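You operate a simulated robot arm through the tools that you are given. There is no shell and no other tool. Be economical: measure what you need, move in short steps, check, and stop when the job is done.

You are at the controls of a simulated two-armed robot. One attempt, no reset.

JOB
Add the yellow tile from box R37 to drawer R23 and move the divider to the middle marks.
Fine: the lid rests on the green mat meanwhile and goes back on; leave the drawer open; the other tiles stay.

Only the result counts: the job must be done as asked and must still hold three seconds after the hand-in. Knocking over, shifting, dropping, spilling or breaking anything else fails it. Lids that push on must go on centred and level and be pressed home; caps that screw on are set level and turned clockwise until they are tight.

ROBOT AND FRAMES
Two 7-joint arms with two-finger parallel grippers on one trunk, on a base that drives. Base frame: it is fixed to the floor where the robot stands at the start and does not move with it; the origin is under the middle of the robot, x ahead of it, y to its left, z up; the surface under the hand at the start is at about z = 0.99. Units: m, rad, N and s.
The left shoulder is at the start at [0.07, 0.13, 1.237], the right one opposite. With the tool pointing down near the work surface each hand reaches from about 0.22 to 0.52 m from the robot's upright axis, wherever it stands, measured 20 degrees to its own side. Places, roughly: divider [0.5, 0.2, 0.9]; green mat on the counter [0.4, -0.3, 1]; inside of drawer R23 [0.5, 0.2, 0.8]; white drawer [0.5, 0.2, 0.8]. Payload 1.57 kg a hand.
The TCP of each hand is the grasp point between the finger pads, 0.03 m short of the fingertips. In the tool frame z runs along the fingers and y along their closing line. The gripper opens to 0.08 m. The fingers are 0.017 m wide and 0.012 m thick; the gripper's body (0.04 by 0.082 m) begins 0.08 m behind the TCP.
Orientation is that of the tool frame in the base frame, as a unit quaternion [w, x, y, z]. With the fingers straight down and closing along the base's y, the tool's x points along the base's -x, its y along +y and its z along -z.

CONTROLS
- The arms move only by the tool play_rows. It takes "left_rows", "right_rows" or both (then of equal length, played together; a hand with none holds still); each is a list of rows, each a list of 3 entries, a list of its own where there are three numbers: the shift along the tool's x, y, z in m, then the turn, a rotation vector about the tool's x, y, z in rad, then the opening in per cent of the stroke, from 0 (shut) to 100 (fully open). In form: [[[tx, ty, tz], [ax, ay, az], fingers], ...]. A call has 1 to 20 rows; each row shifts and turns the commanded pose from where the row before left it, along the tool's axes as they then stand. Each row takes 0.2 s and may step no farther than 0.05 m and 0.15 rad from the row before; otherwise, or with a gripper value out of range, the whole call is refused. A pose out of reach is approached as far as the arm can. The call stops where the force on the tool passes 40 N (or 10 N more than at its start, if that is more) or the arm is blocked; 0.2 s more then pass. The fingers move at their own pace (about 0.108 m/s each) and stop on an object; they squeeze with about 43 N. The grip force told is the motor's: it shows also when the fingers shut on nothing. Time passes only in rows, and 0.2 s behind the last, so rows that do not move let the fingers close. The reply holds the time, the measured pose of the TCP, the force on the tool along the base axes, the opening and the grip force, in the units named above and with some noise, with the torque about the TCP (base axes, N m) and any sound that the robot's microphone picked up.
- Cameras (640 x 400 px; columns grow to the right, rows downward): "scene" is now at [0.1216, -0.0046, 1.4355]; the picture's right is [-0.05, -1.00, 0.00], its down [-0.83, 0.04, -0.55] and it looks along [0.55, -0.03, -0.83] (base axes); focal length 214 px, centre (320, 200). "left" rides on the left gripper at [0.072, 0.007, -0.122] in its tool frame; the picture's right is [-0.09, 1.00, 0.00], its down [-0.84, -0.08, -0.54] and it looks along [-0.54, -0.05, 0.84] (tool axes); focal length 238 px, centre (320, 200). "right" rides on the right gripper at [0.072, -0.007, -0.122] in its tool frame; the picture's right is [0.09, 1.00, 0.00], its down [-0.84, 0.08, -0.54] and it looks along [-0.54, 0.05, 0.84] (tool axes); focal length 238 px, centre (320, 200).
- grab_frame(camera): a new picture of that camera. No time passes.
- slide_trunk(by): slides the trunk up (or, below 0, down) by that many m; the arms and the scene camera ride with it, the base frame stays. It gives what a move gives, with no picture.
- steer(legs): drives the robot by 1 to 6 legs, each [ahead, left, turn to the left] in m, m and rad, along the robot's own axes; the way and the turn of a leg run together, so that a leg with both is an arc; at most 1.5 m and 3.142 rad a leg. The arms and the cameras ride along, it lands a little off, and it stops where it bumps. It gives what a move gives.
- pan_tilt(pan, tilt): turns the head with the scene camera to pan (to the left, within 1.501 rad either way) and tilt (down, from -0.506 to 1.204), counted from straight ahead of the robot. It gives what a move gives.
- probe_pixels(camera, pixels): for up to 12 pixels [column, row] of the newest picture of that camera ("zoom" is the newest enlarged one), the place [x, y, z] in the base frame of the surface seen there, good to about 0.002 m. No time passes.
- enlarge(camera, box): a new picture of the part [left, top, right, bottom] of that camera's present view, enlarged. No time passes.
- close_job(): hands the job in; it is judged then, once.

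Go step by step. Measure first, check grasps and placings, and put right what went wrong. The budget is 80 turns and 78 pictures, counting those below and the enlarged ones. Unless the task says otherwise, let go and move clear before handing in, and close with one line.

The tools are called after ">>>" as a command line: name --argument value ..., lists and objects as JSON in quotes. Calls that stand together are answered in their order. play_rows: Moves the arms, as the interface text tells. Its arguments: {"type":"object","properties":{"left_rows":{"type":"array","items":{"type":"array"}},"right_rows":{"type":"array","items":{"type":"array"}}},"required":[]} The other tools are called the same way: slide_trunk (by) slides the trunk up or down; steer (legs) drives the base; pan_tilt (pan, tilt) turns the head that bears the scene camera; grab_frame (camera) takes a picture; probe_pixels (camera, pixels) gives the place of the surface under pixels of a picture; enlarge (camera, box) takes an enlarged picture of a part of a camera's view; close_job () hands the job in.

At the start:

```text
clock: 0.0
left_tcp_pos: [0.293, 0.1479, 1.2793]
left_orientation: [0.0, 0.0, 1.0, 0.0]
left_wrist_force: [0.2, 0.9, 0.3]
left_moment: [-0.01, 0.01, -0.03]
left_opening: 0.0799
left_grasp_force: 0.1
right_tcp_pos: [0.3239, -0.0575, 1.2312]
right_orientation: [-0.001, -0.001, 1.0, 0.0]
right_wrist_force: [0.0, -0.2, -0.1]
right_moment: [0.01, 0.01, 0.02]
right_opening: 0.0798
right_grasp_force: 0.1
trunk travel left (down, up): [-0.875, 0.065]
robot x, y, heading: [0.0008, 0.0003, -0.0]
head pan, tilt: [-0.054, 0.986]
```

scene: 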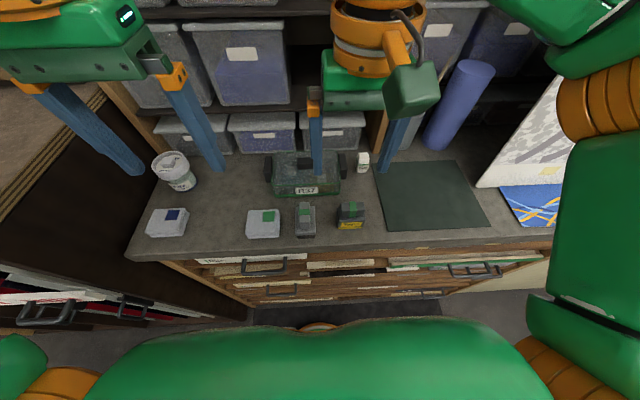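
right: 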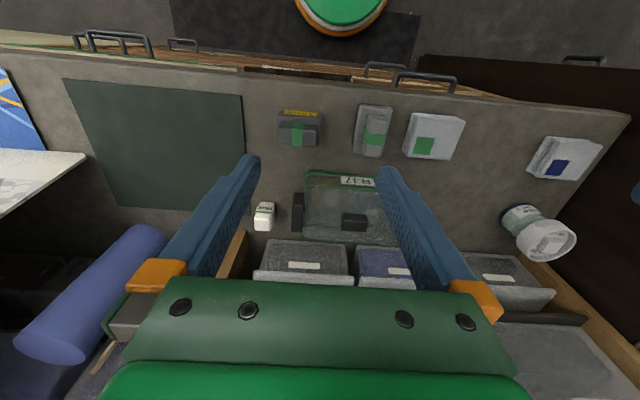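
left: 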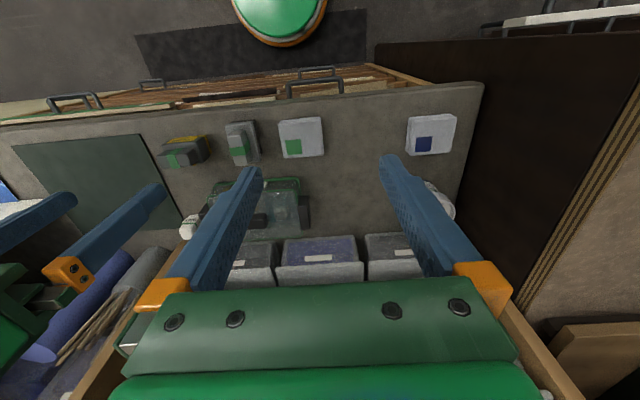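

The box R37 sits around scene pixel (306,178), with handled drawers below the counter edge near (265,268). I'll enlarge both areas to see the details.

>>> enlarge --camera "scene" --box '[130, 130, 390, 320]'

>>> enlarge --camera "right" --box '[200, 60, 500, 260]'

>>> probe_pixels --camera "scene" --pixels '[[265, 268], [285, 291], [306, 190], [275, 168], [337, 168], [415, 200], [168, 222], [264, 224], [305, 218], [351, 215], [250, 245], [475, 272]]'

```text
2.11 times, centred on (260, 225) of scene
```

zoom: 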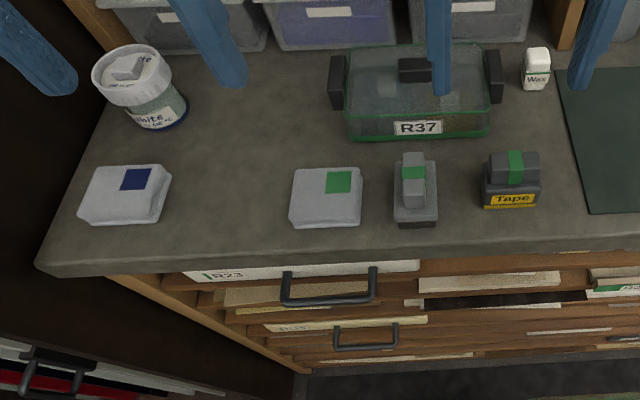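

```text
2.00 times, centred on (350, 160) of right
```

zoom: 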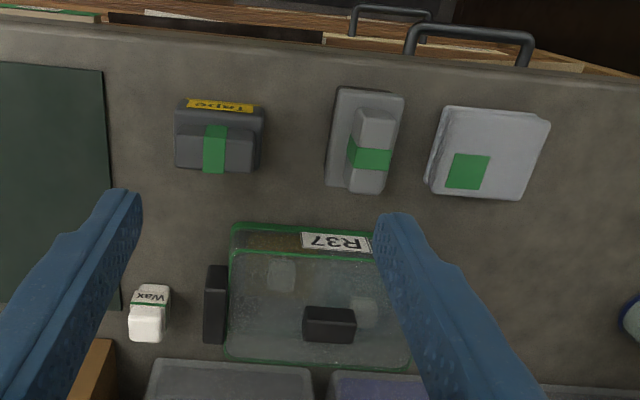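

```text
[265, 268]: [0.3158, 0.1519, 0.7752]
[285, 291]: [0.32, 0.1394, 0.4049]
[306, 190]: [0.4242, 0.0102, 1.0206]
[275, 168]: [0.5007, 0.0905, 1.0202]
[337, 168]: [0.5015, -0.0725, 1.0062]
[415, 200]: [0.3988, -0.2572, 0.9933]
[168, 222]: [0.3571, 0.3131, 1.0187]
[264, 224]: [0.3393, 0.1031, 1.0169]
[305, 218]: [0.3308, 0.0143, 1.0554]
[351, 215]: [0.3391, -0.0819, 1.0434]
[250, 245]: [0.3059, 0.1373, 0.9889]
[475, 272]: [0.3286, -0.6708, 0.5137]
```

R23 is the top-left closed drawer, and box R37 has a clear lid with a black knob and black parts at its sides. I'll move the right hand aside and look closely at the box and the drawer handle.

>>> play_rows --right_rows '[[[0, -0.05, 0], [0, 0, 0], 100], [[0, -0.05, 0], [0, 0, 0], 100], [[0, -0.05, 0], [0, 0, 0], 100], [[0, -0.04, 0], [0, 0, 0], 100]]' --left_rows '[[[0, 0.03, 0], [0, 0, 0], 100], [[0, 0.03, 0], [0, 0, 0], 100], [[0, 0.03, 0], [0, 0, 0], 100], [[0, 0.03, 0], [0, 0, 0], 100]]'

>>> enlarge --camera "scene" --box '[240, 130, 380, 240]'

>>> enlarge --camera "scene" --box '[180, 240, 340, 340]'

```text
clock: 1.0
left_tcp_pos: [0.291, 0.2692, 1.279]
left_orientation: [0.0, 0.0, 1.0, -0.001]
left_wrist_force: [-0.1, -0.6, 0.2]
left_moment: [-0.01, -0.03, -0.05]
left_opening: 0.0801
left_grasp_force: 0.1
right_tcp_pos: [0.3239, -0.2496, 1.2323]
right_orientation: [0.0, 0.001, 1.0, 0.001]
right_wrist_force: [0.1, 0.5, 0.7]
right_moment: [0.01, -0.01, -0.03]
right_opening: 0.08
right_grasp_force: 0.1
trunk travel left (down, up): [-0.875, 0.065]
robot x, y, heading: [0.001, 0.0011, -0.002]
head pan, tilt: [-0.054, 0.986]
```

```text
3.64 times, centred on (310, 185) of scene
```

zoom: 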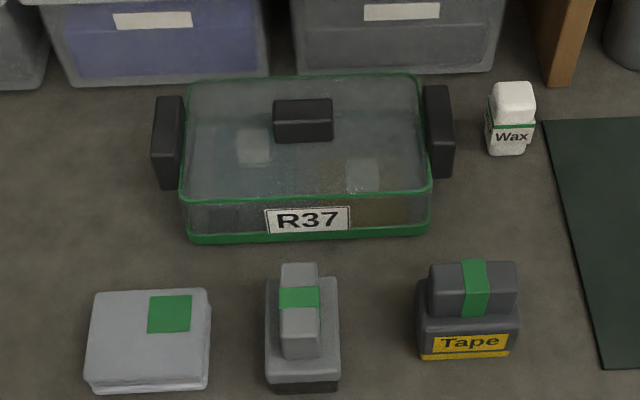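

```text
4.00 times, centred on (260, 290) of scene
```

zoom: 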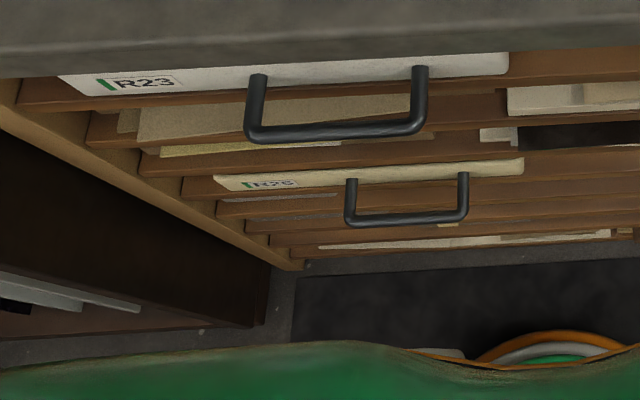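

The box's lid carries a central black knob, and the side grips look like part of the body. I'll measure the handle bar, the knob and the box edges.

>>> probe_pixels --camera "zoom" --pixels '[[264, 134], [335, 130], [412, 125], [256, 90], [420, 80], [140, 82], [70, 90], [500, 62], [260, 76], [416, 68]]'

>>> enlarge --camera "scene" --box '[260, 140, 350, 200]'

```text
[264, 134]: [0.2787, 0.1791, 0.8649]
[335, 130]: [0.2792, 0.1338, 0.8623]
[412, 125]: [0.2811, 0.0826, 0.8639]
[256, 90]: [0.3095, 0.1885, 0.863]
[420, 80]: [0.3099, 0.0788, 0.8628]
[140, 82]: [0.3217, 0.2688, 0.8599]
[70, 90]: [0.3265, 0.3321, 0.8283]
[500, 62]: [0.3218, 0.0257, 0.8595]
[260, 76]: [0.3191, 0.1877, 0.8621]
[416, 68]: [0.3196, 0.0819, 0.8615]
```

```text
6.67 times, centred on (305, 170) of scene
```

zoom: 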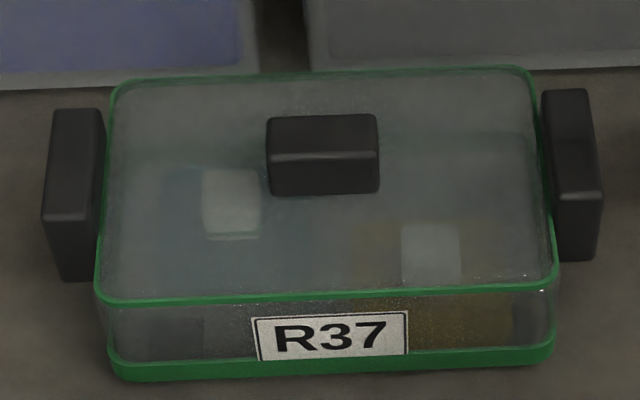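

Through the lid I see a blue tile at left and a yellowish one at right, each with a pale knob. I'll measure the lid knob and rim.

>>> probe_pixels --camera "zoom" --pixels '[[322, 135], [272, 135], [372, 135], [322, 118], [322, 172], [322, 290], [120, 290], [545, 285], [120, 85], [530, 80], [75, 130], [570, 110]]'

>>> probe_pixels --camera "scene" --pixels '[[375, 165], [456, 163], [390, 228], [488, 224], [307, 205], [420, 180], [362, 162]]'

```text
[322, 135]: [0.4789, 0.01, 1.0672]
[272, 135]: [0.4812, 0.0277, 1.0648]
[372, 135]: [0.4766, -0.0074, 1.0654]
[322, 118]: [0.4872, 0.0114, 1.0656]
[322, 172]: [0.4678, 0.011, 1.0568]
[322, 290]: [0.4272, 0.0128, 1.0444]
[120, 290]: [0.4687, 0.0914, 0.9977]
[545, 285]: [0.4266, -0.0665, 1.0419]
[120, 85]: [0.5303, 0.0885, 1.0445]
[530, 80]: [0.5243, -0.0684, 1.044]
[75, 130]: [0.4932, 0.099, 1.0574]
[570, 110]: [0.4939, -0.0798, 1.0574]
```

```text
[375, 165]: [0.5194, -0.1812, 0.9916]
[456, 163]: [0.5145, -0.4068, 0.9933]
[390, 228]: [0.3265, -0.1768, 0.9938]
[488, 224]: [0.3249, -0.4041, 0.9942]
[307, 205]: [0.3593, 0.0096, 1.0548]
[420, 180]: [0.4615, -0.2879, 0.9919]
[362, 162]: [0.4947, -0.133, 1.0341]
```

Knob of the lid: centre about (0.478, 0.0105), top z 1.066, lid plane z 1.044; mat centre about (0.42, -0.29). I'll bring the right hand above the knob.

>>> play_rows --right_rows '[[[-0.022, 0.0372, 0], [0, 0, 0], 100], [[-0.022, 0.0372, 0], [0, 0, 0], 100], [[-0.022, 0.0372, 0], [0, 0, 0], 100], [[-0.022, 0.0372, 0], [0, 0, 0], 100], [[-0.022, 0.0372, 0], [0, 0, 0], 100], [[-0.022, 0.0372, 0], [0, 0, 0], 100], [[-0.022, 0.0372, 0], [0, 0, 0], 100], [[0, 0, 0.04], [0, 0, 0], 100], [[0, 0, 0.04], [0, 0, 0], 100], [[0, 0, 0.03], [0, 0, 0], 100], [[0, 0, 0], [0, 0, 0], 100]]'

>>> enlarge --camera "right" --box '[160, 60, 480, 260]'

```text
clock: 3.4
left_tcp_pos: [0.2913, 0.271, 1.2789]
left_orientation: [-0.001, -0.001, 1.0, 0.0]
left_wrist_force: [0.2, 0.1, -0.7]
left_moment: [0.01, 0.01, -0.02]
left_opening: 0.0799
left_grasp_force: 0.0
right_tcp_pos: [0.4435, -0.0071, 1.1134]
right_orientation: [0.0, 0.001, 1.0, 0.001]
right_wrist_force: [0.3, -0.3, -0.6]
right_moment: [-0.02, -0.01, -0.02]
right_opening: 0.0801
right_grasp_force: 0.1
right hand out of reach, approached as far as the arm can: row 5, 6, 7, 8, 9, 10
trunk travel left (down, up): [-0.875, 0.065]
robot x, y, heading: [0.0026, -0.0035, -0.002]
head pan, tilt: [-0.054, 0.986]
```

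```text
2.00 times, centred on (320, 160) of right
```

zoom: 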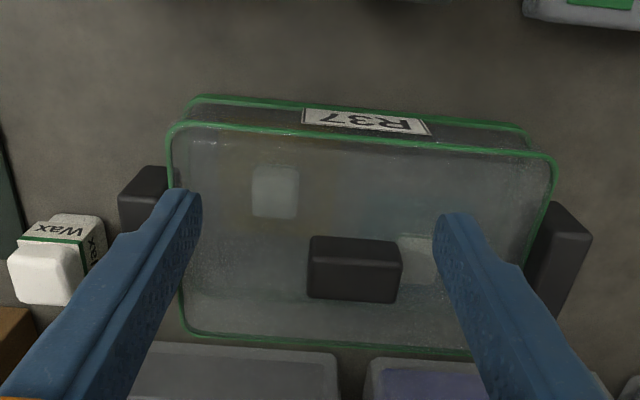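

The right hand falls short of the knob by about 0.035 m in x. I'll raise it and check how much room lies in front of the robot's base.

>>> play_rows --right_rows '[[[0, 0, -0.05], [0, 0, 0], 100], [[0, 0, -0.05], [0, 0, 0], 100], [[0, 0, 0], [0, 0, 0], 100]]'

>>> pan_tilt --pan 0.0 --tilt 1.204

>>> grab_frame --camera "scene"

```text
clock: 4.2
left_tcp_pos: [0.2929, 0.2692, 1.2783]
left_orientation: [0.0, 0.001, 1.0, 0.0]
left_wrist_force: [0.5, -0.1, -0.3]
left_moment: [0.0, 0.04, -0.03]
left_opening: 0.0802
left_grasp_force: 0.1
right_tcp_pos: [0.4286, -0.0157, 1.178]
right_orientation: [0.001, 0.0, 1.0, 0.001]
right_wrist_force: [0.4, 0.4, -0.5]
right_moment: [0.0, 0.01, -0.03]
right_opening: 0.0796
right_grasp_force: 0.1
right hand out of reach, approached as far as the arm can: row 1, 2
trunk travel left (down, up): [-0.875, 0.065]
robot x, y, heading: [0.0026, 0.0001, 0.001]
head pan, tilt: [-0.054, 0.986]
```

```text
clock: 4.9
left_tcp_pos: [0.2919, 0.2694, 1.2782]
left_orientation: [-0.001, 0.0, 1.0, 0.0]
left_wrist_force: [1.2, -0.5, -0.2]
left_moment: [0.01, 0.0, 0.0]
left_opening: 0.0802
left_grasp_force: 0.1
right_tcp_pos: [0.4286, -0.0152, 1.1787]
right_orientation: [0.0, 0.0, 1.0, 0.001]
right_wrist_force: [0.0, -0.5, 0.7]
right_moment: [0.0, -0.05, -0.01]
right_opening: 0.0798
right_grasp_force: 0.0
trunk travel left (down, up): [-0.875, 0.065]
robot x, y, heading: [-0.0015, 0.0026, 0.005]
head pan, tilt: [0.0, 1.201]
```

```text
68 pictures are left
```

scene: 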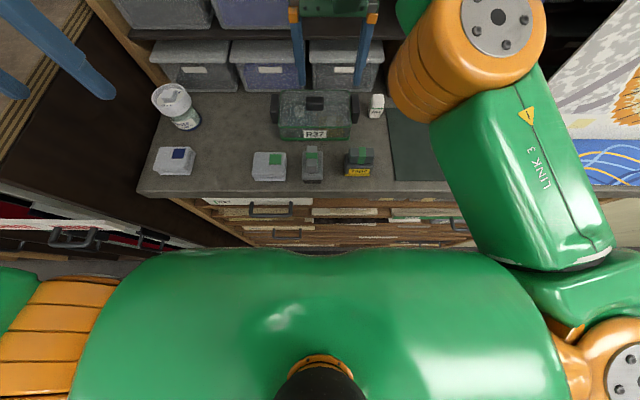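

The torso front edge is around row 250. I'll probe it and the counter edge to see the gap.

>>> probe_pixels --camera "scene" --pixels '[[310, 260], [200, 260], [420, 260], [310, 190], [290, 213], [330, 254]]'

```text
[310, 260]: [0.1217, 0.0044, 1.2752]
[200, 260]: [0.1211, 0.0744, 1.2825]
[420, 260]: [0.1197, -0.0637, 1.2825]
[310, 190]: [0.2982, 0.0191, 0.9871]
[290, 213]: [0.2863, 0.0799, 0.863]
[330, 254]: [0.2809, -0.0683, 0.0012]
```

The torso front is at x 0.12 and the handle at 0.28, so there is room. I'll drive 0.06 ahead and 0.10 left to bring the box and mat into the right hand's reach.

>>> steer --legs '[[0.06, 0.1, 0]]'

>>> grab_frame --camera "right"

```text
clock: 6.2
left_tcp_pos: [0.3493, 0.3651, 1.2813]
left_orientation: [0.0, 0.0, 1.0, 0.002]
left_wrist_force: [-0.3, -1.2, 0.1]
left_moment: [0.02, -0.03, 0.01]
left_opening: 0.08
left_grasp_force: 0.1
right_tcp_pos: [0.4857, 0.0794, 1.182]
right_orientation: [0.002, 0.0, 1.0, 0.002]
right_wrist_force: [0.0, -0.7, -0.5]
right_moment: [0.06, 0.0, 0.01]
right_opening: 0.0799
right_grasp_force: 0.2
trunk travel left (down, up): [-0.875, 0.065]
robot x, y, heading: [0.0584, 0.1032, -0.004]
head pan, tilt: [0.0, 1.201]
```

```text
67 pictures are left
```

right: 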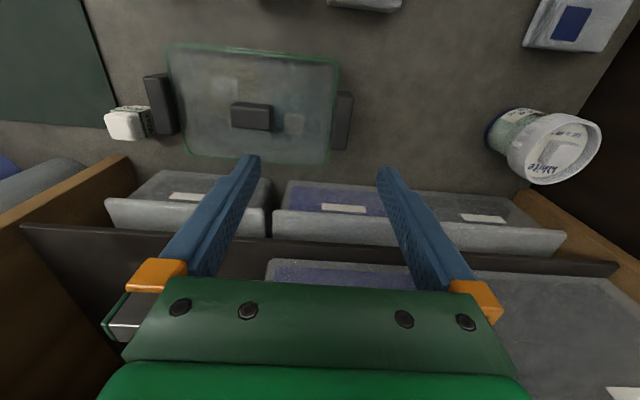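

The knob (pixel 252,116) is 0.07 m to the right of the hand now. I'll shift over it at height and check the pose.

>>> play_rows --right_rows '[[[0.004, -0.035, 0], [0, 0, 0], 100], [[0.004, -0.034, 0], [0, 0, 0], 100], [[0, 0, 0], [0, 0, 0], 100]]'

>>> grab_frame --camera "right"

```text
clock: 7.0
left_tcp_pos: [0.3516, 0.371, 1.2784]
left_orientation: [0.0, 0.0, 1.0, -0.002]
left_wrist_force: [-0.4, 0.6, 0.0]
left_moment: [-0.01, -0.01, 0.0]
left_opening: 0.0799
left_grasp_force: 0.0
right_tcp_pos: [0.4796, 0.0157, 1.1783]
right_orientation: [0.0, 0.0, 1.0, 0.0]
right_wrist_force: [-0.1, 0.5, 0.1]
right_moment: [-0.02, 0.05, -0.01]
right_opening: 0.08
right_grasp_force: 0.0
trunk travel left (down, up): [-0.875, 0.065]
robot x, y, heading: [0.0573, 0.0963, 0.001]
head pan, tilt: [0.0, 1.201]
```

```text
66 pictures are left
```

right: 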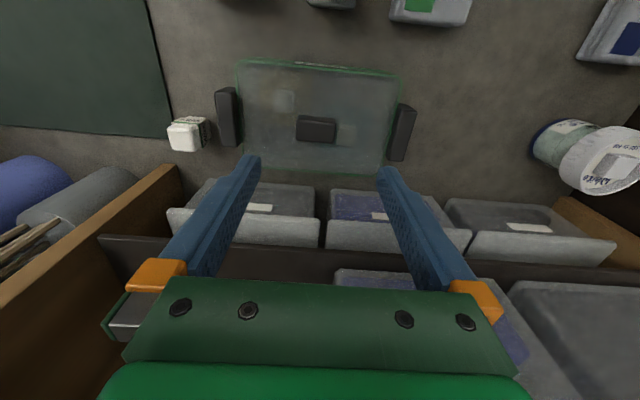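

Centred within 5 mm. I'll correct y and descend to z 1.079 so the fingertips flank the knob just above the lid, then close.

>>> play_rows --right_rows '[[[0.001, -0.005, 0.03], [0, 0, 0], 100], [[0, 0, 0.03], [0, 0, 0], 100], [[0, 0, 0.02], [0, 0, 0], 100], [[0, 0, 0.018], [0, 0, 0], 100], [[0, 0, 0], [0, 0, 0], 100]]'

>>> grab_frame --camera "right"

```text
clock: 8.2
left_tcp_pos: [0.3518, 0.3682, 1.2794]
left_orientation: [0.0, 0.0, 1.0, -0.001]
left_wrist_force: [-0.3, -0.1, 0.4]
left_moment: [0.02, 0.03, -0.01]
left_opening: 0.08
left_grasp_force: 0.1
right_tcp_pos: [0.4792, 0.0098, 1.0827]
right_orientation: [0.0, -0.001, 1.0, 0.0]
right_wrist_force: [0.1, -0.1, -1.1]
right_moment: [0.02, -0.01, 0.0]
right_opening: 0.08
right_grasp_force: 0.1
trunk travel left (down, up): [-0.875, 0.065]
robot x, y, heading: [0.0621, 0.0981, -0.0]
head pan, tilt: [0.0, 1.201]
```

```text
65 pictures are left
```

right: 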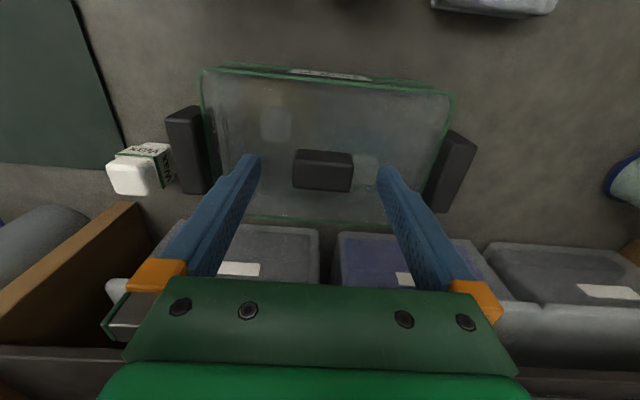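

At z 1.083 the fingers straddle the knob. I'll go 5 mm lower and close.

>>> play_rows --right_rows '[[[0, 0, 0.005], [0, 0, 0], 100], [[0, 0, 0], [0, 0, 0], 30], [[0, 0, 0], [0, 0, 0], 10], [[0, 0, 0], [0, 0, 0], 0], [[0, 0, 0], [0, 0, 0], 0]]'

```text
clock: 9.4
left_tcp_pos: [0.3525, 0.3698, 1.2791]
left_orientation: [0.0, 0.001, 1.0, 0.001]
left_wrist_force: [-0.2, 0.8, 0.4]
left_moment: [-0.04, 0.03, 0.01]
left_opening: 0.08
left_grasp_force: 0.1
right_tcp_pos: [0.478, 0.0103, 1.0764]
right_orientation: [0.0, 0.0, 1.0, 0.0]
right_wrist_force: [0.0, 1.1, 0.3]
right_moment: [0.09, 0.03, -0.01]
right_opening: 0.0391
right_grasp_force: 43.1
trunk travel left (down, up): [-0.875, 0.065]
robot x, y, heading: [0.0582, 0.1014, -0.001]
head pan, tilt: [0.0, 1.201]
heard: snap
```

The knob is gripped (0.039 m, 43 N) with a snap heard, possibly a catch. I'll lift slowly and watch the force.

>>> play_rows --right_rows '[[[0, 0, -0.004], [0, 0, 0], 0], [[0, 0, -0.004], [0, 0, 0], 0], [[0, 0, -0.006], [0, 0, 0], 0], [[0, 0, -0.006], [0, 0, 0], 0], [[0, 0, 0], [0, 0, 0], 0]]'

>>> enlarge --camera "scene" --box '[200, 50, 440, 200]'

```text
clock: 10.6
left_tcp_pos: [0.3526, 0.3691, 1.2791]
left_orientation: [0.0, 0.0, 1.0, 0.0]
left_wrist_force: [0.1, 0.3, -0.1]
left_moment: [-0.02, 0.02, -0.01]
left_opening: 0.0801
left_grasp_force: 0.0
right_tcp_pos: [0.4787, 0.0098, 1.0965]
right_orientation: [-0.001, 0.001, 1.0, 0.001]
right_wrist_force: [-0.8, -0.5, -0.8]
right_moment: [-0.03, 0.02, 0.01]
right_opening: 0.0388
right_grasp_force: 43.4
trunk travel left (down, up): [-0.875, 0.065]
robot x, y, heading: [0.0618, 0.0995, -0.003]
head pan, tilt: [0.0, 1.201]
```

```text
2.67 times, centred on (320, 125) of scene
```

zoom: 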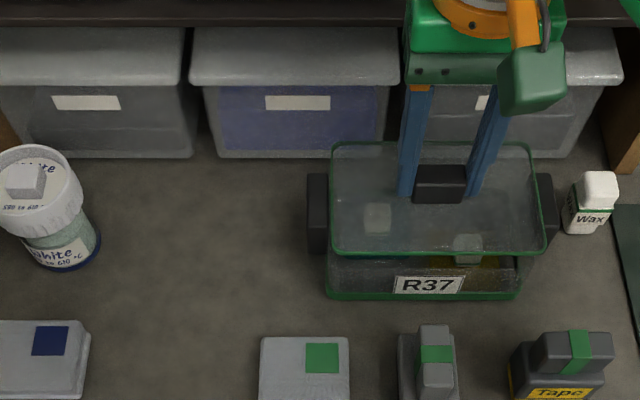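

The lid came away freely and the box stayed. I'll raise it and carry it over the mat.

>>> play_rows --right_rows '[[[0, 0, -0.03], [0, 0, 0], 0], [[0, 0, -0.03], [0, 0, 0], 0], [[0.0112, -0.0414, 0], [0, 0, 0], 0], [[0.0112, -0.0414, 0], [0, 0, 0], 0], [[0.0112, -0.0414, 0], [0, 0, 0], 0], [[0.0112, -0.0414, 0], [0, 0, 0], 0], [[0.0112, -0.0414, 0], [0, 0, 0], 0], [[0.0112, -0.0414, 0], [0, 0, 0], 0], [[0.0112, -0.0414, 0], [0, 0, 0], 0], [[0, 0, 0], [0, 0, 0], 0]]'

>>> grab_frame --camera "scene"

>>> grab_frame --camera "right"

```text
clock: 12.8
left_tcp_pos: [0.3534, 0.3677, 1.2797]
left_orientation: [0.0, 0.0, 1.0, -0.001]
left_wrist_force: [0.4, -0.2, 0.4]
left_moment: [-0.03, -0.03, 0.0]
left_opening: 0.0799
left_grasp_force: 0.0
right_tcp_pos: [0.4007, -0.281, 1.1556]
right_orientation: [0.0, 0.0, 1.0, 0.001]
right_wrist_force: [0.4, -0.1, -0.9]
right_moment: [-0.03, 0.01, 0.0]
right_opening: 0.0388
right_grasp_force: 43.3
trunk travel left (down, up): [-0.875, 0.065]
robot x, y, heading: [0.06, 0.0967, -0.001]
head pan, tilt: [0.0, 1.201]
```

```text
63 pictures are left
```

scene: 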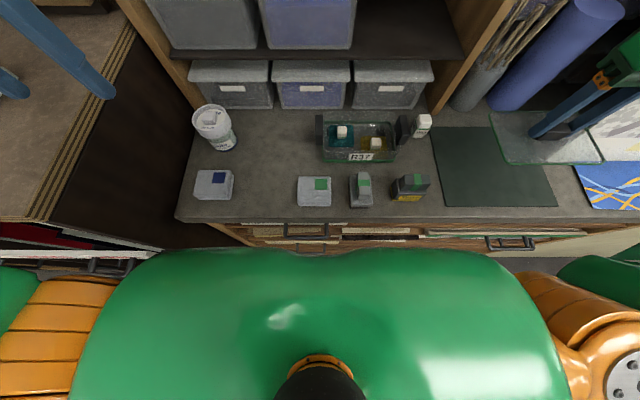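

```text
62 pictures are left
```

right: 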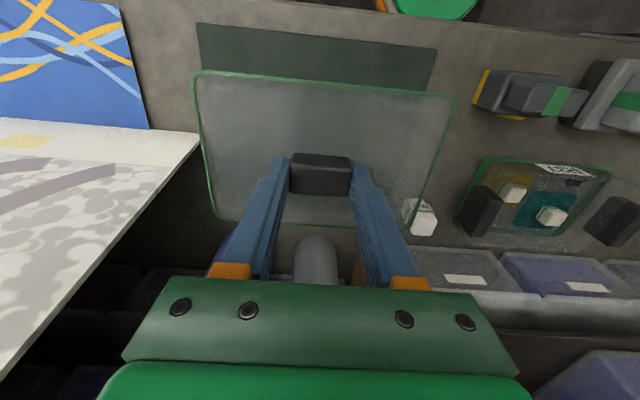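

The lid hangs over the mat. I'll lower it to just above contact.

>>> play_rows --right_rows '[[[0, 0, 0.04], [0, 0, 0], 0], [[0, 0, 0.03], [0, 0, 0], 0], [[0, 0, 0.02], [0, 0, 0], 0], [[0, 0, 0.01], [0, 0, 0], 0], [[0, 0, 0.005], [0, 0, 0], 0], [[0, 0, 0], [0, 0, 0], 0]]'

>>> enlarge --camera "scene" --box '[420, 80, 640, 220]'

```text
clock: 14.2
left_tcp_pos: [0.3526, 0.3688, 1.2797]
left_orientation: [0.001, 0.001, 1.0, 0.0]
left_wrist_force: [-0.3, -0.2, -0.6]
left_moment: [0.0, 0.02, 0.0]
left_opening: 0.08
left_grasp_force: 0.0
right_tcp_pos: [0.3998, -0.2797, 1.0511]
right_orientation: [0.001, 0.001, 1.0, 0.001]
right_wrist_force: [-0.1, 0.0, -0.5]
right_moment: [0.03, -0.01, -0.01]
right_opening: 0.0387
right_grasp_force: 43.2
trunk travel left (down, up): [-0.875, 0.065]
robot x, y, heading: [0.0609, 0.1003, 0.008]
head pan, tilt: [0.0, 1.201]
```

```text
2.86 times, centred on (530, 150) of scene
```

zoom: 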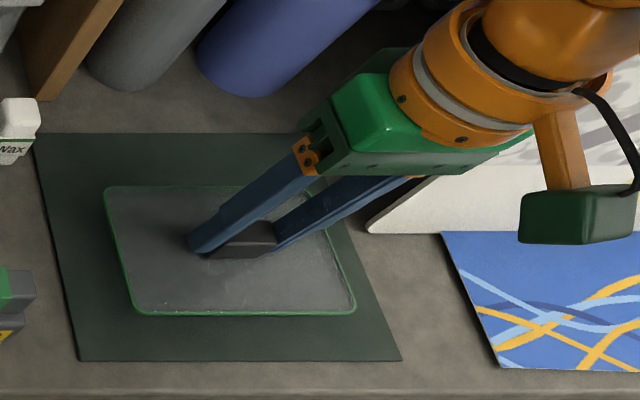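

The lid is inside the mat outline, still above it. I'll lower in small steps to contact.

>>> play_rows --right_rows '[[[0, 0, 0.003], [0, 0, 0], 0], [[0, 0, 0.003], [0, 0, 0], 0], [[0, 0, 0.003], [0, 0, 0], 0], [[0, 0, 0], [0, 0, 0], 0]]'

```text
clock: 15.2
left_tcp_pos: [0.3529, 0.369, 1.2796]
left_orientation: [0.0, 0.001, 1.0, 0.0]
left_wrist_force: [-0.5, 0.6, 0.1]
left_moment: [0.02, 0.02, 0.01]
left_opening: 0.0799
left_grasp_force: 0.0
right_tcp_pos: [0.4009, -0.2804, 1.043]
right_orientation: [0.0, 0.0, 1.0, 0.0]
right_wrist_force: [0.4, 0.1, -0.4]
right_moment: [0.03, 0.0, -0.01]
right_opening: 0.0387
right_grasp_force: 42.8
trunk travel left (down, up): [-0.875, 0.065]
robot x, y, heading: [0.0596, 0.099, 0.002]
head pan, tilt: [0.0, 1.201]
```

>>> play_rows --right_rows '[[[0, 0, 0.003], [0, 0, 0], 0], [[0, 0, 0.003], [0, 0, 0], 0], [[0, 0, 0], [0, 0, 0], 0]]'

>>> enlarge --camera "right" --box '[160, 40, 480, 240]'

```text
clock: 16.0
left_tcp_pos: [0.3514, 0.3696, 1.2795]
left_orientation: [0.001, 0.0, 1.0, -0.001]
left_wrist_force: [0.6, 0.2, 0.0]
left_moment: [0.04, -0.01, 0.0]
left_opening: 0.0799
left_grasp_force: 0.0
right_tcp_pos: [0.4017, -0.2798, 1.0372]
right_orientation: [0.002, 0.0, 1.0, -0.001]
right_wrist_force: [6.0, -7.3, 22.9]
right_moment: [-0.03, 0.69, 0.13]
right_opening: 0.0388
right_grasp_force: 43.5
trunk travel left (down, up): [-0.875, 0.065]
robot x, y, heading: [0.0587, 0.0993, -0.003]
head pan, tilt: [0.0, 1.201]
```

```text
2.00 times, centred on (320, 140) of right
```

zoom: 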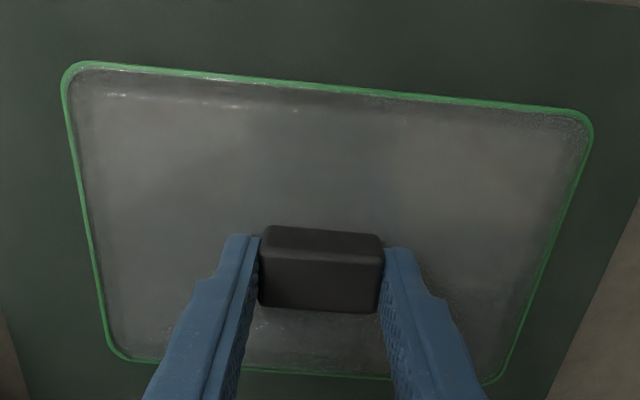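

Contact (23 N up) at z 1.037. I'll ease off, open and rise clear.

>>> play_rows --right_rows '[[[0, 0, -0.001], [0, 0, 0], 0], [[0, 0, 0], [0, 0, 0], 40], [[0, 0, 0], [0, 0, 0], 100], [[0, 0, 0], [0, 0, 0], 100], [[0, 0, -0.03], [0, 0, 0], 100], [[0, 0, -0.05], [0, 0, 0], 100], [[0, 0, -0.04], [0, 0, 0], 100], [[0, 0, 0], [0, 0, 0], 100]]'

>>> grab_frame --camera "scene"

>>> enlarge --camera "scene" --box '[300, 100, 440, 190]'

```text
clock: 17.8
left_tcp_pos: [0.3522, 0.3698, 1.2795]
left_orientation: [0.0, 0.0, 1.0, 0.0]
left_wrist_force: [-0.5, 0.0, -0.3]
left_moment: [-0.01, -0.01, -0.02]
left_opening: 0.08
left_grasp_force: 0.1
right_tcp_pos: [0.3991, -0.2787, 1.157]
right_orientation: [0.0, 0.0, 1.0, 0.0]
right_wrist_force: [-0.1, 0.6, 0.7]
right_moment: [0.02, -0.03, 0.03]
right_opening: 0.0799
right_grasp_force: 0.2
trunk travel left (down, up): [-0.875, 0.065]
robot x, y, heading: [0.0611, 0.1006, -0.002]
head pan, tilt: [0.0, 1.201]
```

```text
59 pictures are left
```

scene: 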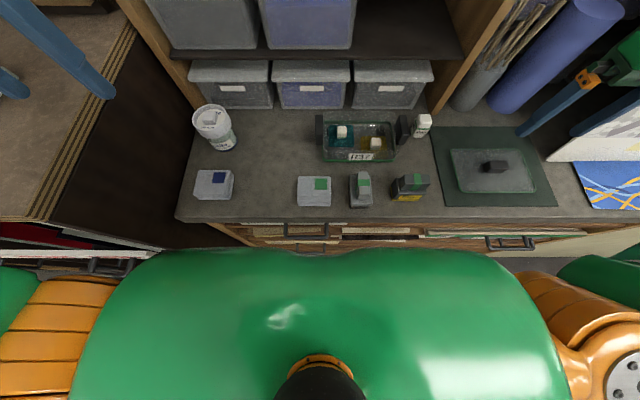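

```text
4.44 times, centred on (370, 145) of scene
```

zoom: 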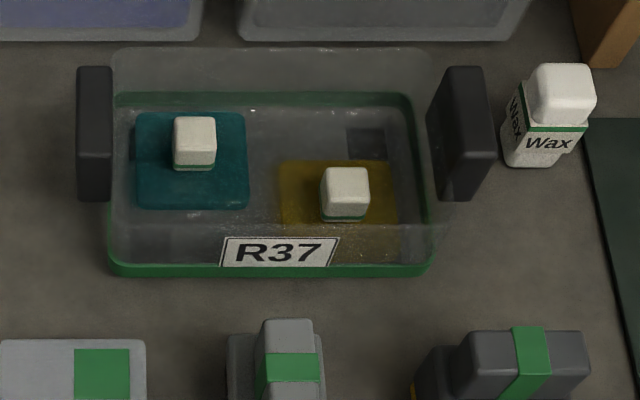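

The lid lies flat on the mat, and the yellow tile's white knob is at zoom (345,185). I'll measure the knob, tile and box walls.

>>> probe_pixels --camera "zoom" --pixels '[[346, 180], [327, 178], [366, 178], [346, 170], [345, 205], [300, 190], [280, 165], [390, 165], [285, 215], [387, 218], [195, 130], [430, 225]]'

>>> probe_pixels --camera "scene" --pixels '[[493, 163], [450, 150], [520, 148], [460, 191], [535, 190], [484, 161], [503, 161]]'

```text
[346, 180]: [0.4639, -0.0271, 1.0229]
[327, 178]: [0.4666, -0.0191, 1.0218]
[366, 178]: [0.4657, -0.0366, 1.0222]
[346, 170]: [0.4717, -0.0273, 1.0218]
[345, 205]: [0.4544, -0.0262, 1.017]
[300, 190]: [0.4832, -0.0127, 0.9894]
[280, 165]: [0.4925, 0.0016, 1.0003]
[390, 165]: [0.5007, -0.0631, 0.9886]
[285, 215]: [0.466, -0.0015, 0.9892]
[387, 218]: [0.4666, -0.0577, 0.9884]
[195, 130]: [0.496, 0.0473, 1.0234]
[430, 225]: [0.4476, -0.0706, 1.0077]
```

```text
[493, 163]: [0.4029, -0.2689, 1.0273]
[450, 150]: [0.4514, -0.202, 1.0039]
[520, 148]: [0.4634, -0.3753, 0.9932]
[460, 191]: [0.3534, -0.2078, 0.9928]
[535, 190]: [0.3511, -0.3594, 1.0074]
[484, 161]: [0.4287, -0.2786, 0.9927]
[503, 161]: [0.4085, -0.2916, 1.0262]
```

The knob is at (0.463, -0.0275), 18 mm wide, top z 1.0225. The left hand will take the tile while the right later restores the lid; I'll retract the right hand and drive 0.12 right.

>>> play_rows --right_rows '[[[0.025, 0.03, -0.02], [0, 0, 0], 100], [[0.025, 0.03, -0.02], [0, 0, 0], 100], [[0.025, 0.03, -0.02], [0, 0, 0], 100], [[0, 0, 0], [0, 0, 0], 100]]'

>>> steer --legs '[[0, -0.12, 0]]'

```text
clock: 18.8
left_tcp_pos: [0.3538, 0.3678, 1.2786]
left_orientation: [0.0, -0.001, 1.0, 0.0]
left_wrist_force: [-0.4, -0.3, -0.2]
left_moment: [0.0, 0.03, 0.0]
left_opening: 0.0797
left_grasp_force: 0.0
right_tcp_pos: [0.3251, -0.1907, 1.2176]
right_orientation: [-0.001, 0.0, 1.0, 0.0]
right_wrist_force: [0.8, 0.3, -0.4]
right_moment: [-0.02, 0.04, -0.03]
right_opening: 0.0801
right_grasp_force: 0.0
trunk travel left (down, up): [-0.875, 0.065]
robot x, y, heading: [0.0629, 0.1002, 0.005]
head pan, tilt: [0.0, 1.201]
```

```text
clock: 20.0
left_tcp_pos: [0.3522, 0.2571, 1.2779]
left_orientation: [-0.001, -0.001, 1.0, -0.002]
left_wrist_force: [-0.1, 0.1, 0.6]
left_moment: [-0.05, 0.01, -0.01]
left_opening: 0.0799
left_grasp_force: 0.1
right_tcp_pos: [0.3254, -0.3025, 1.2187]
right_orientation: [0.0, -0.002, 1.0, -0.002]
right_wrist_force: [0.1, -0.6, 0.1]
right_moment: [0.0, -0.03, 0.0]
right_opening: 0.0801
right_grasp_force: 0.1
trunk travel left (down, up): [-0.875, 0.065]
robot x, y, heading: [0.0593, -0.0162, 0.005]
head pan, tilt: [0.0, 1.201]
```

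I'll bring the left hand above the yellow tile's knob with the fingers opened about half.

>>> play_rows --left_rows '[[[-0.0159, -0.0406, 0], [0, 0, 0], 50], [[-0.0159, -0.0406, 0], [0, 0, 0], 50], [[-0.0159, -0.0406, 0], [0, 0, 0], 50], [[-0.0159, -0.0406, 0], [0, 0, 0], 50], [[-0.0159, -0.0406, 0], [0, 0, 0], 50], [[-0.0159, -0.0406, 0], [0, 0, 0], 50], [[-0.0159, -0.0406, 0], [0, 0, 0], 50], [[0, 0, 0.05], [0, 0, 0], 50], [[0, 0, 0.05], [0, 0, 0], 50], [[0, 0, 0.05], [0, 0, 0], 50], [[0, 0, 0], [0, 0, 0], 50]]'

>>> grab_frame --camera "left"

```text
clock: 22.4
left_tcp_pos: [0.4301, 0.0232, 1.1349]
left_orientation: [0.001, -0.002, 1.0, 0.0]
left_wrist_force: [-0.2, 0.1, 0.5]
left_moment: [0.03, -0.02, 0.0]
left_opening: 0.0403
left_grasp_force: 0.1
left hand out of reach, approached as far as the arm can: row 6, 7
right_tcp_pos: [0.3248, -0.3084, 1.2177]
right_orientation: [0.0, 0.0, 1.0, 0.0]
right_wrist_force: [0.9, -0.3, 0.0]
right_moment: [0.0, 0.01, 0.01]
right_opening: 0.0801
right_grasp_force: 0.0
trunk travel left (down, up): [-0.875, 0.065]
robot x, y, heading: [0.0567, -0.0144, -0.001]
head pan, tilt: [0.0, 1.201]
```

```text
57 pictures are left
```

left: 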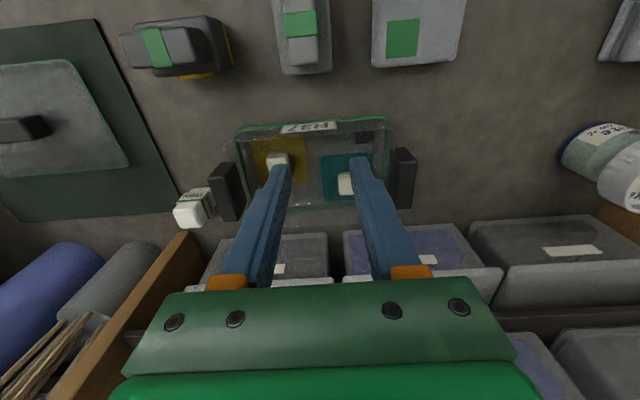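

Reach was limited while high; now at z 1.135 I'll take the remaining (0.033, -0.051).

>>> play_rows --left_rows '[[[-0.011, -0.017, 0.005], [0, 0, 0], 50], [[-0.011, -0.017, 0.005], [0, 0, 0], 50], [[-0.011, -0.017, 0.005], [0, 0, 0], 50], [[0, 0, 0], [0, 0, 0], 50]]'

```text
clock: 23.4
left_tcp_pos: [0.4625, -0.0272, 1.1207]
left_orientation: [0.0, -0.001, 1.0, 0.0]
left_wrist_force: [1.1, 0.9, -0.8]
left_moment: [0.02, 0.02, 0.01]
left_opening: 0.0401
left_grasp_force: 0.0
right_tcp_pos: [0.3261, -0.3067, 1.2164]
right_orientation: [0.0, 0.0, 1.0, 0.0]
right_wrist_force: [0.0, 1.5, -0.2]
right_moment: [-0.01, -0.01, -0.01]
right_opening: 0.0799
right_grasp_force: 0.1
trunk travel left (down, up): [-0.875, 0.065]
robot x, y, heading: [0.0607, -0.0158, 0.004]
head pan, tilt: [0.0, 1.201]
```

Right above the knob. I'll descend to z 1.055 and check the picture.

>>> play_rows --left_rows '[[[0, 0, 0.035], [0, 0, 0], 50], [[0, 0, 0.03], [0, 0, 0], 50], [[0, 0, 0], [0, 0, 0], 50]]'

>>> enlarge --camera "left" --box '[200, 60, 440, 260]'

```text
clock: 24.2
left_tcp_pos: [0.4634, -0.0246, 1.0551]
left_orientation: [0.0, -0.001, 1.0, -0.001]
left_wrist_force: [0.5, 0.1, 0.2]
left_moment: [0.0, 0.03, -0.01]
left_opening: 0.0403
left_grasp_force: 0.0
right_tcp_pos: [0.3257, -0.308, 1.217]
right_orientation: [0.001, -0.001, 1.0, 0.0]
right_wrist_force: [0.0, -0.3, 0.8]
right_moment: [-0.04, -0.01, -0.02]
right_opening: 0.08
right_grasp_force: 0.0
trunk travel left (down, up): [-0.875, 0.065]
robot x, y, heading: [0.0626, -0.0211, 0.002]
head pan, tilt: [0.0, 1.201]
```

```text
2.00 times, centred on (320, 160) of left
```

zoom: 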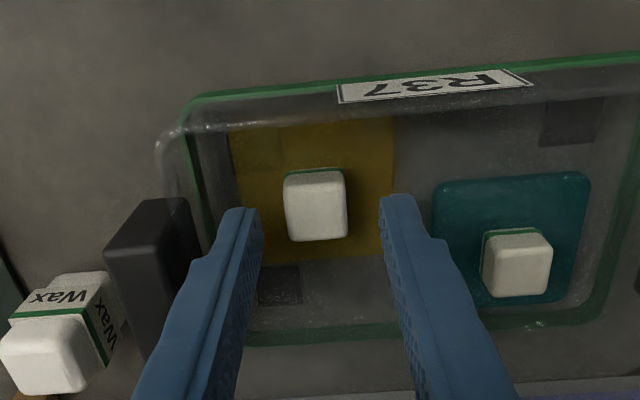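

The fingers straddle the knob. I'll descend 0.018 and close.

>>> play_rows --left_rows '[[[0, 0, 0.01], [0, 0, 0], 50], [[0, 0, 0.008], [0, 0, 0], 50], [[0, 0, 0], [0, 0, 0], 25], [[0, 0, 0], [0, 0, 0], 0], [[0, 0, 0], [0, 0, 0], 0], [[0, 0, 0], [0, 0, 0], 0]]'

>>> enlarge --camera "left" --box '[200, 60, 440, 260]'

```text
clock: 25.6
left_tcp_pos: [0.4638, -0.0267, 1.0374]
left_orientation: [-0.001, -0.001, 1.0, 0.001]
left_wrist_force: [0.4, 0.0, 1.0]
left_moment: [-0.04, -0.03, 0.02]
left_opening: 0.0207
left_grasp_force: 34.8
right_tcp_pos: [0.3261, -0.3084, 1.2171]
right_orientation: [0.0, 0.0, 1.0, 0.0]
right_wrist_force: [-0.6, -0.7, -0.1]
right_moment: [0.01, 0.0, 0.0]
right_opening: 0.0799
right_grasp_force: 0.0
trunk travel left (down, up): [-0.875, 0.065]
robot x, y, heading: [0.064, -0.0181, 0.002]
head pan, tilt: [0.0, 1.201]
```

```text
2.00 times, centred on (320, 160) of left
```

zoom: 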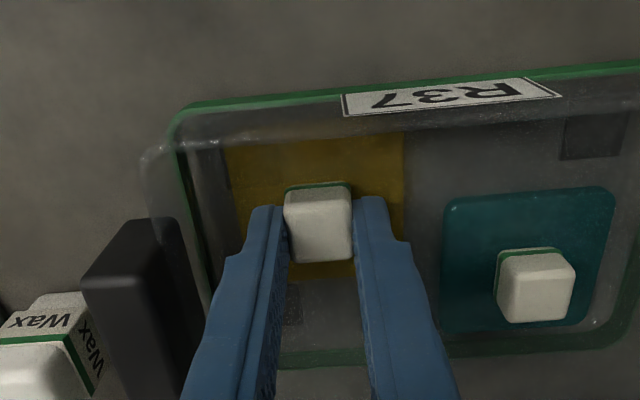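

The knob is gripped (0.0207 m). I'll lift the tile straight out.

>>> play_rows --left_rows '[[[0, 0, -0.01], [0, 0, 0], 0], [[0, 0, -0.015], [0, 0, 0], 0], [[0, 0, -0.02], [0, 0, 0], 0], [[0, 0, -0.03], [0, 0, 0], 0], [[0, 0, -0.03], [0, 0, 0], 0], [[0, 0, 0], [0, 0, 0], 0]]'

>>> grab_frame --camera "left"

```text
clock: 27.0
left_tcp_pos: [0.4632, -0.0267, 1.1431]
left_orientation: [0.0, -0.002, 1.0, 0.0]
left_wrist_force: [-0.4, 1.2, -0.2]
left_moment: [0.02, -0.01, 0.0]
left_opening: 0.0207
left_grasp_force: 33.7
right_tcp_pos: [0.3259, -0.3077, 1.2174]
right_orientation: [0.0, -0.001, 1.0, -0.001]
right_wrist_force: [-0.2, -0.5, -0.5]
right_moment: [-0.01, -0.03, 0.01]
right_opening: 0.0797
right_grasp_force: 0.0
trunk travel left (down, up): [-0.875, 0.065]
robot x, y, heading: [0.0622, -0.0177, 0.005]
head pan, tilt: [0.0, 1.201]
```

```text
54 pictures are left
```

left: 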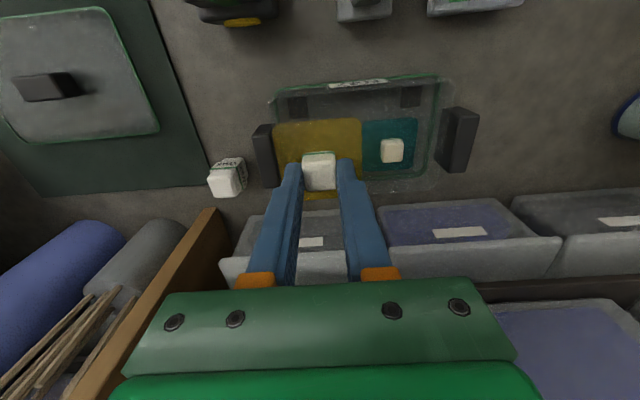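

The yellow tile is in the left hand. I'll retract it to the left, drive 0.07 left for right-hand reach, then go for the lid.

>>> play_rows --left_rows '[[[0.018, 0.042, -0.009], [0, 0, 0], 0], [[0.018, 0.042, -0.009], [0, 0, 0], 0], [[0.018, 0.042, -0.009], [0, 0, 0], 0], [[0.018, 0.042, -0.009], [0, 0, 0], 0], [[0.018, 0.042, -0.009], [0, 0, 0], 0], [[0.018, 0.042, -0.009], [0, 0, 0], 0], [[0, 0, 0], [0, 0, 0], 0]]'

>>> steer --legs '[[0, 0.08, 0]]'

>>> enlarge --camera "scene" --box '[280, 80, 600, 240]'

```text
clock: 28.6
left_tcp_pos: [0.3556, 0.2261, 1.1931]
left_orientation: [0.0, -0.001, 1.0, 0.001]
left_wrist_force: [0.1, 0.6, -0.2]
left_moment: [0.03, -0.02, 0.02]
left_opening: 0.0207
left_grasp_force: 33.5
right_tcp_pos: [0.3255, -0.3082, 1.2158]
right_orientation: [0.0, 0.0, 1.0, -0.001]
right_wrist_force: [0.0, -0.9, -0.6]
right_moment: [0.02, 0.0, 0.02]
right_opening: 0.0801
right_grasp_force: 0.1
trunk travel left (down, up): [-0.875, 0.065]
robot x, y, heading: [0.0604, -0.0177, 0.003]
head pan, tilt: [0.0, 1.201]
```

```text
clock: 29.6
left_tcp_pos: [0.3557, 0.2998, 1.1955]
left_orientation: [0.0, -0.001, 1.0, 0.003]
left_wrist_force: [-1.3, 0.6, 0.3]
left_moment: [0.03, -0.02, 0.03]
left_opening: 0.0208
left_grasp_force: 34.0
right_tcp_pos: [0.325, -0.235, 1.2146]
right_orientation: [0.001, -0.001, 1.0, 0.004]
right_wrist_force: [-0.6, -1.3, -0.5]
right_moment: [0.07, -0.04, -0.01]
right_opening: 0.0798
right_grasp_force: 0.1
trunk travel left (down, up): [-0.875, 0.065]
robot x, y, heading: [0.0618, 0.0648, 0.002]
head pan, tilt: [0.0, 1.201]
```

```text
2.00 times, centred on (440, 160) of scene
```

zoom: 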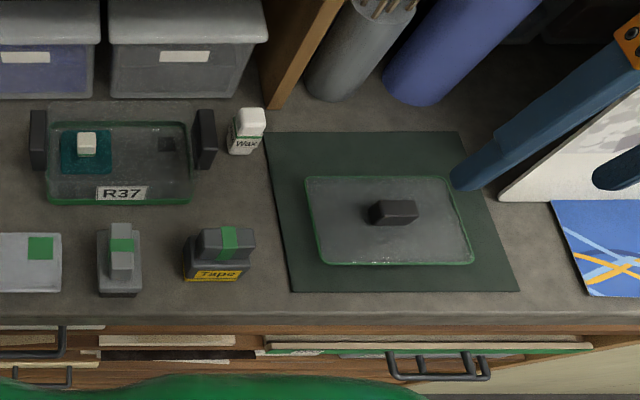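

The lid lies unmoved and the box has only the blue tile. I'll check box position via the side grips, and go over the lid knob.

>>> probe_pixels --camera "zoom" --pixels '[[40, 115], [37, 112], [205, 114], [203, 112], [120, 194], [392, 206], [374, 204], [413, 204]]'

>>> play_rows --right_rows '[[[-0.025, -0.015, 0.02], [0, 0, 0], 100], [[-0.025, -0.015, 0.03], [0, 0, 0], 100], [[-0.025, -0.015, 0.03], [0, 0, 0], 100], [[0, 0, 0.03], [0, 0, 0], 100], [[0, 0, 0], [0, 0, 0], 100]]'

>>> enlarge --camera "right" --box '[160, 40, 480, 240]'

```text
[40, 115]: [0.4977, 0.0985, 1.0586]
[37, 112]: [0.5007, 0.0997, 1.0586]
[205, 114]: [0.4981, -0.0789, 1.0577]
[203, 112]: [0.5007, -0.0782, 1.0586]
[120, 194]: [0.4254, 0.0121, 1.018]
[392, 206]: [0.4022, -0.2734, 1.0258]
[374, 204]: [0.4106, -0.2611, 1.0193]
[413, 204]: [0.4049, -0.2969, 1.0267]
```

```text
clock: 30.9
left_tcp_pos: [0.3557, 0.3074, 1.1935]
left_orientation: [0.0, -0.001, 1.0, -0.001]
left_wrist_force: [0.4, 0.0, -1.3]
left_moment: [0.0, 0.02, 0.03]
left_opening: 0.0209
left_grasp_force: 34.6
right_tcp_pos: [0.4005, -0.2729, 1.1066]
right_orientation: [0.001, -0.001, 1.0, 0.001]
right_wrist_force: [0.6, -0.4, 0.8]
right_moment: [0.01, 0.0, -0.01]
right_opening: 0.0799
right_grasp_force: 0.0
trunk travel left (down, up): [-0.875, 0.065]
robot x, y, heading: [0.0593, 0.0618, -0.001]
head pan, tilt: [0.0, 1.201]
```

```text
2.00 times, centred on (320, 140) of right
```

zoom: 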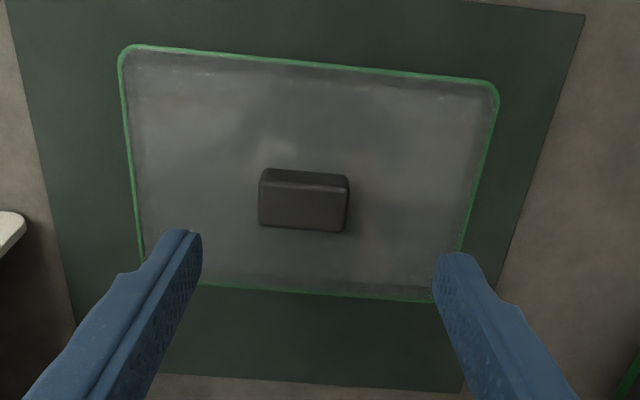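

The knob is 7 mm to the right. I'll correct, descend to z 1.039 and grip.

>>> play_rows --right_rows '[[[0, -0.007, 0.02], [0, 0, 0], 100], [[0, 0, 0.025], [0, 0, 0], 100], [[0, 0, 0.022], [0, 0, 0], 100], [[0, 0, 0], [0, 0, 0], 100], [[0, 0, 0], [0, 0, 0], 30], [[0, 0, 0], [0, 0, 0], 0], [[0, 0, 0], [0, 0, 0], 0], [[0, 0, 0], [0, 0, 0], 0]]'

```text
clock: 32.6
left_tcp_pos: [0.356, 0.3076, 1.1929]
left_orientation: [0.0, 0.0, 1.0, 0.0]
left_wrist_force: [-0.2, 0.0, -0.9]
left_moment: [0.01, -0.05, 0.05]
left_opening: 0.0208
left_grasp_force: 34.3
right_tcp_pos: [0.4006, -0.2785, 1.0389]
right_orientation: [0.001, -0.001, 1.0, -0.001]
right_wrist_force: [0.0, -0.7, 0.1]
right_moment: [0.0, -0.01, 0.01]
right_opening: 0.0388
right_grasp_force: 43.2
trunk travel left (down, up): [-0.875, 0.065]
robot x, y, heading: [0.0598, 0.0576, 0.003]
head pan, tilt: [0.0, 1.201]
```

Gripped. I'll lift and carry it over the box.

>>> play_rows --right_rows '[[[0, 0, -0.03], [0, 0, 0], 0], [[0, 0, -0.04], [0, 0, 0], 0], [[0, 0, -0.04], [0, 0, 0], 0], [[-0.0111, 0.0413, 0], [0, 0, 0], 0], [[-0.0111, 0.0413, 0], [0, 0, 0], 0], [[-0.0111, 0.0413, 0], [0, 0, 0], 0], [[-0.0111, 0.0413, 0], [0, 0, 0], 0], [[-0.0111, 0.0413, 0], [0, 0, 0], 0], [[-0.0111, 0.0413, 0], [0, 0, 0], 0], [[-0.0111, 0.0413, 0], [0, 0, 0], 0], [[0, 0, 0], [0, 0, 0], 0], [[0, 0, 0], [0, 0, 0], 0]]'

>>> grab_frame --camera "right"

```text
clock: 35.2
left_tcp_pos: [0.3563, 0.3074, 1.1927]
left_orientation: [0.0, 0.0, 1.0, 0.0]
left_wrist_force: [-0.1, 0.2, -0.6]
left_moment: [0.01, 0.0, 0.01]
left_opening: 0.0209
left_grasp_force: 34.2
right_tcp_pos: [0.4782, 0.0105, 1.1498]
right_orientation: [0.0, -0.001, 1.0, 0.001]
right_wrist_force: [0.1, 0.3, -0.5]
right_moment: [0.0, -0.01, 0.01]
right_opening: 0.0389
right_grasp_force: 42.8
trunk travel left (down, up): [-0.875, 0.065]
robot x, y, heading: [0.0602, 0.0589, 0.001]
head pan, tilt: [0.0, 1.201]
```

```text
51 pictures are left
```

right: 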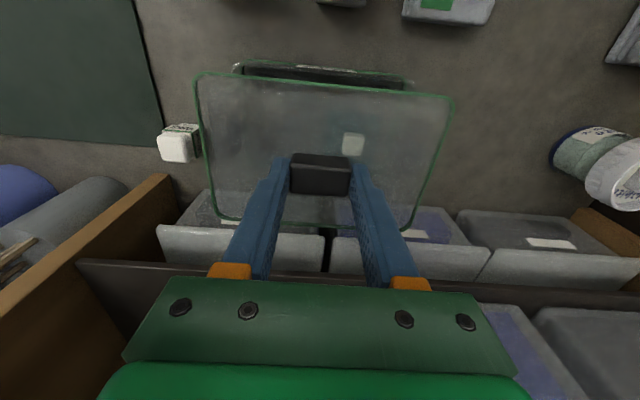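

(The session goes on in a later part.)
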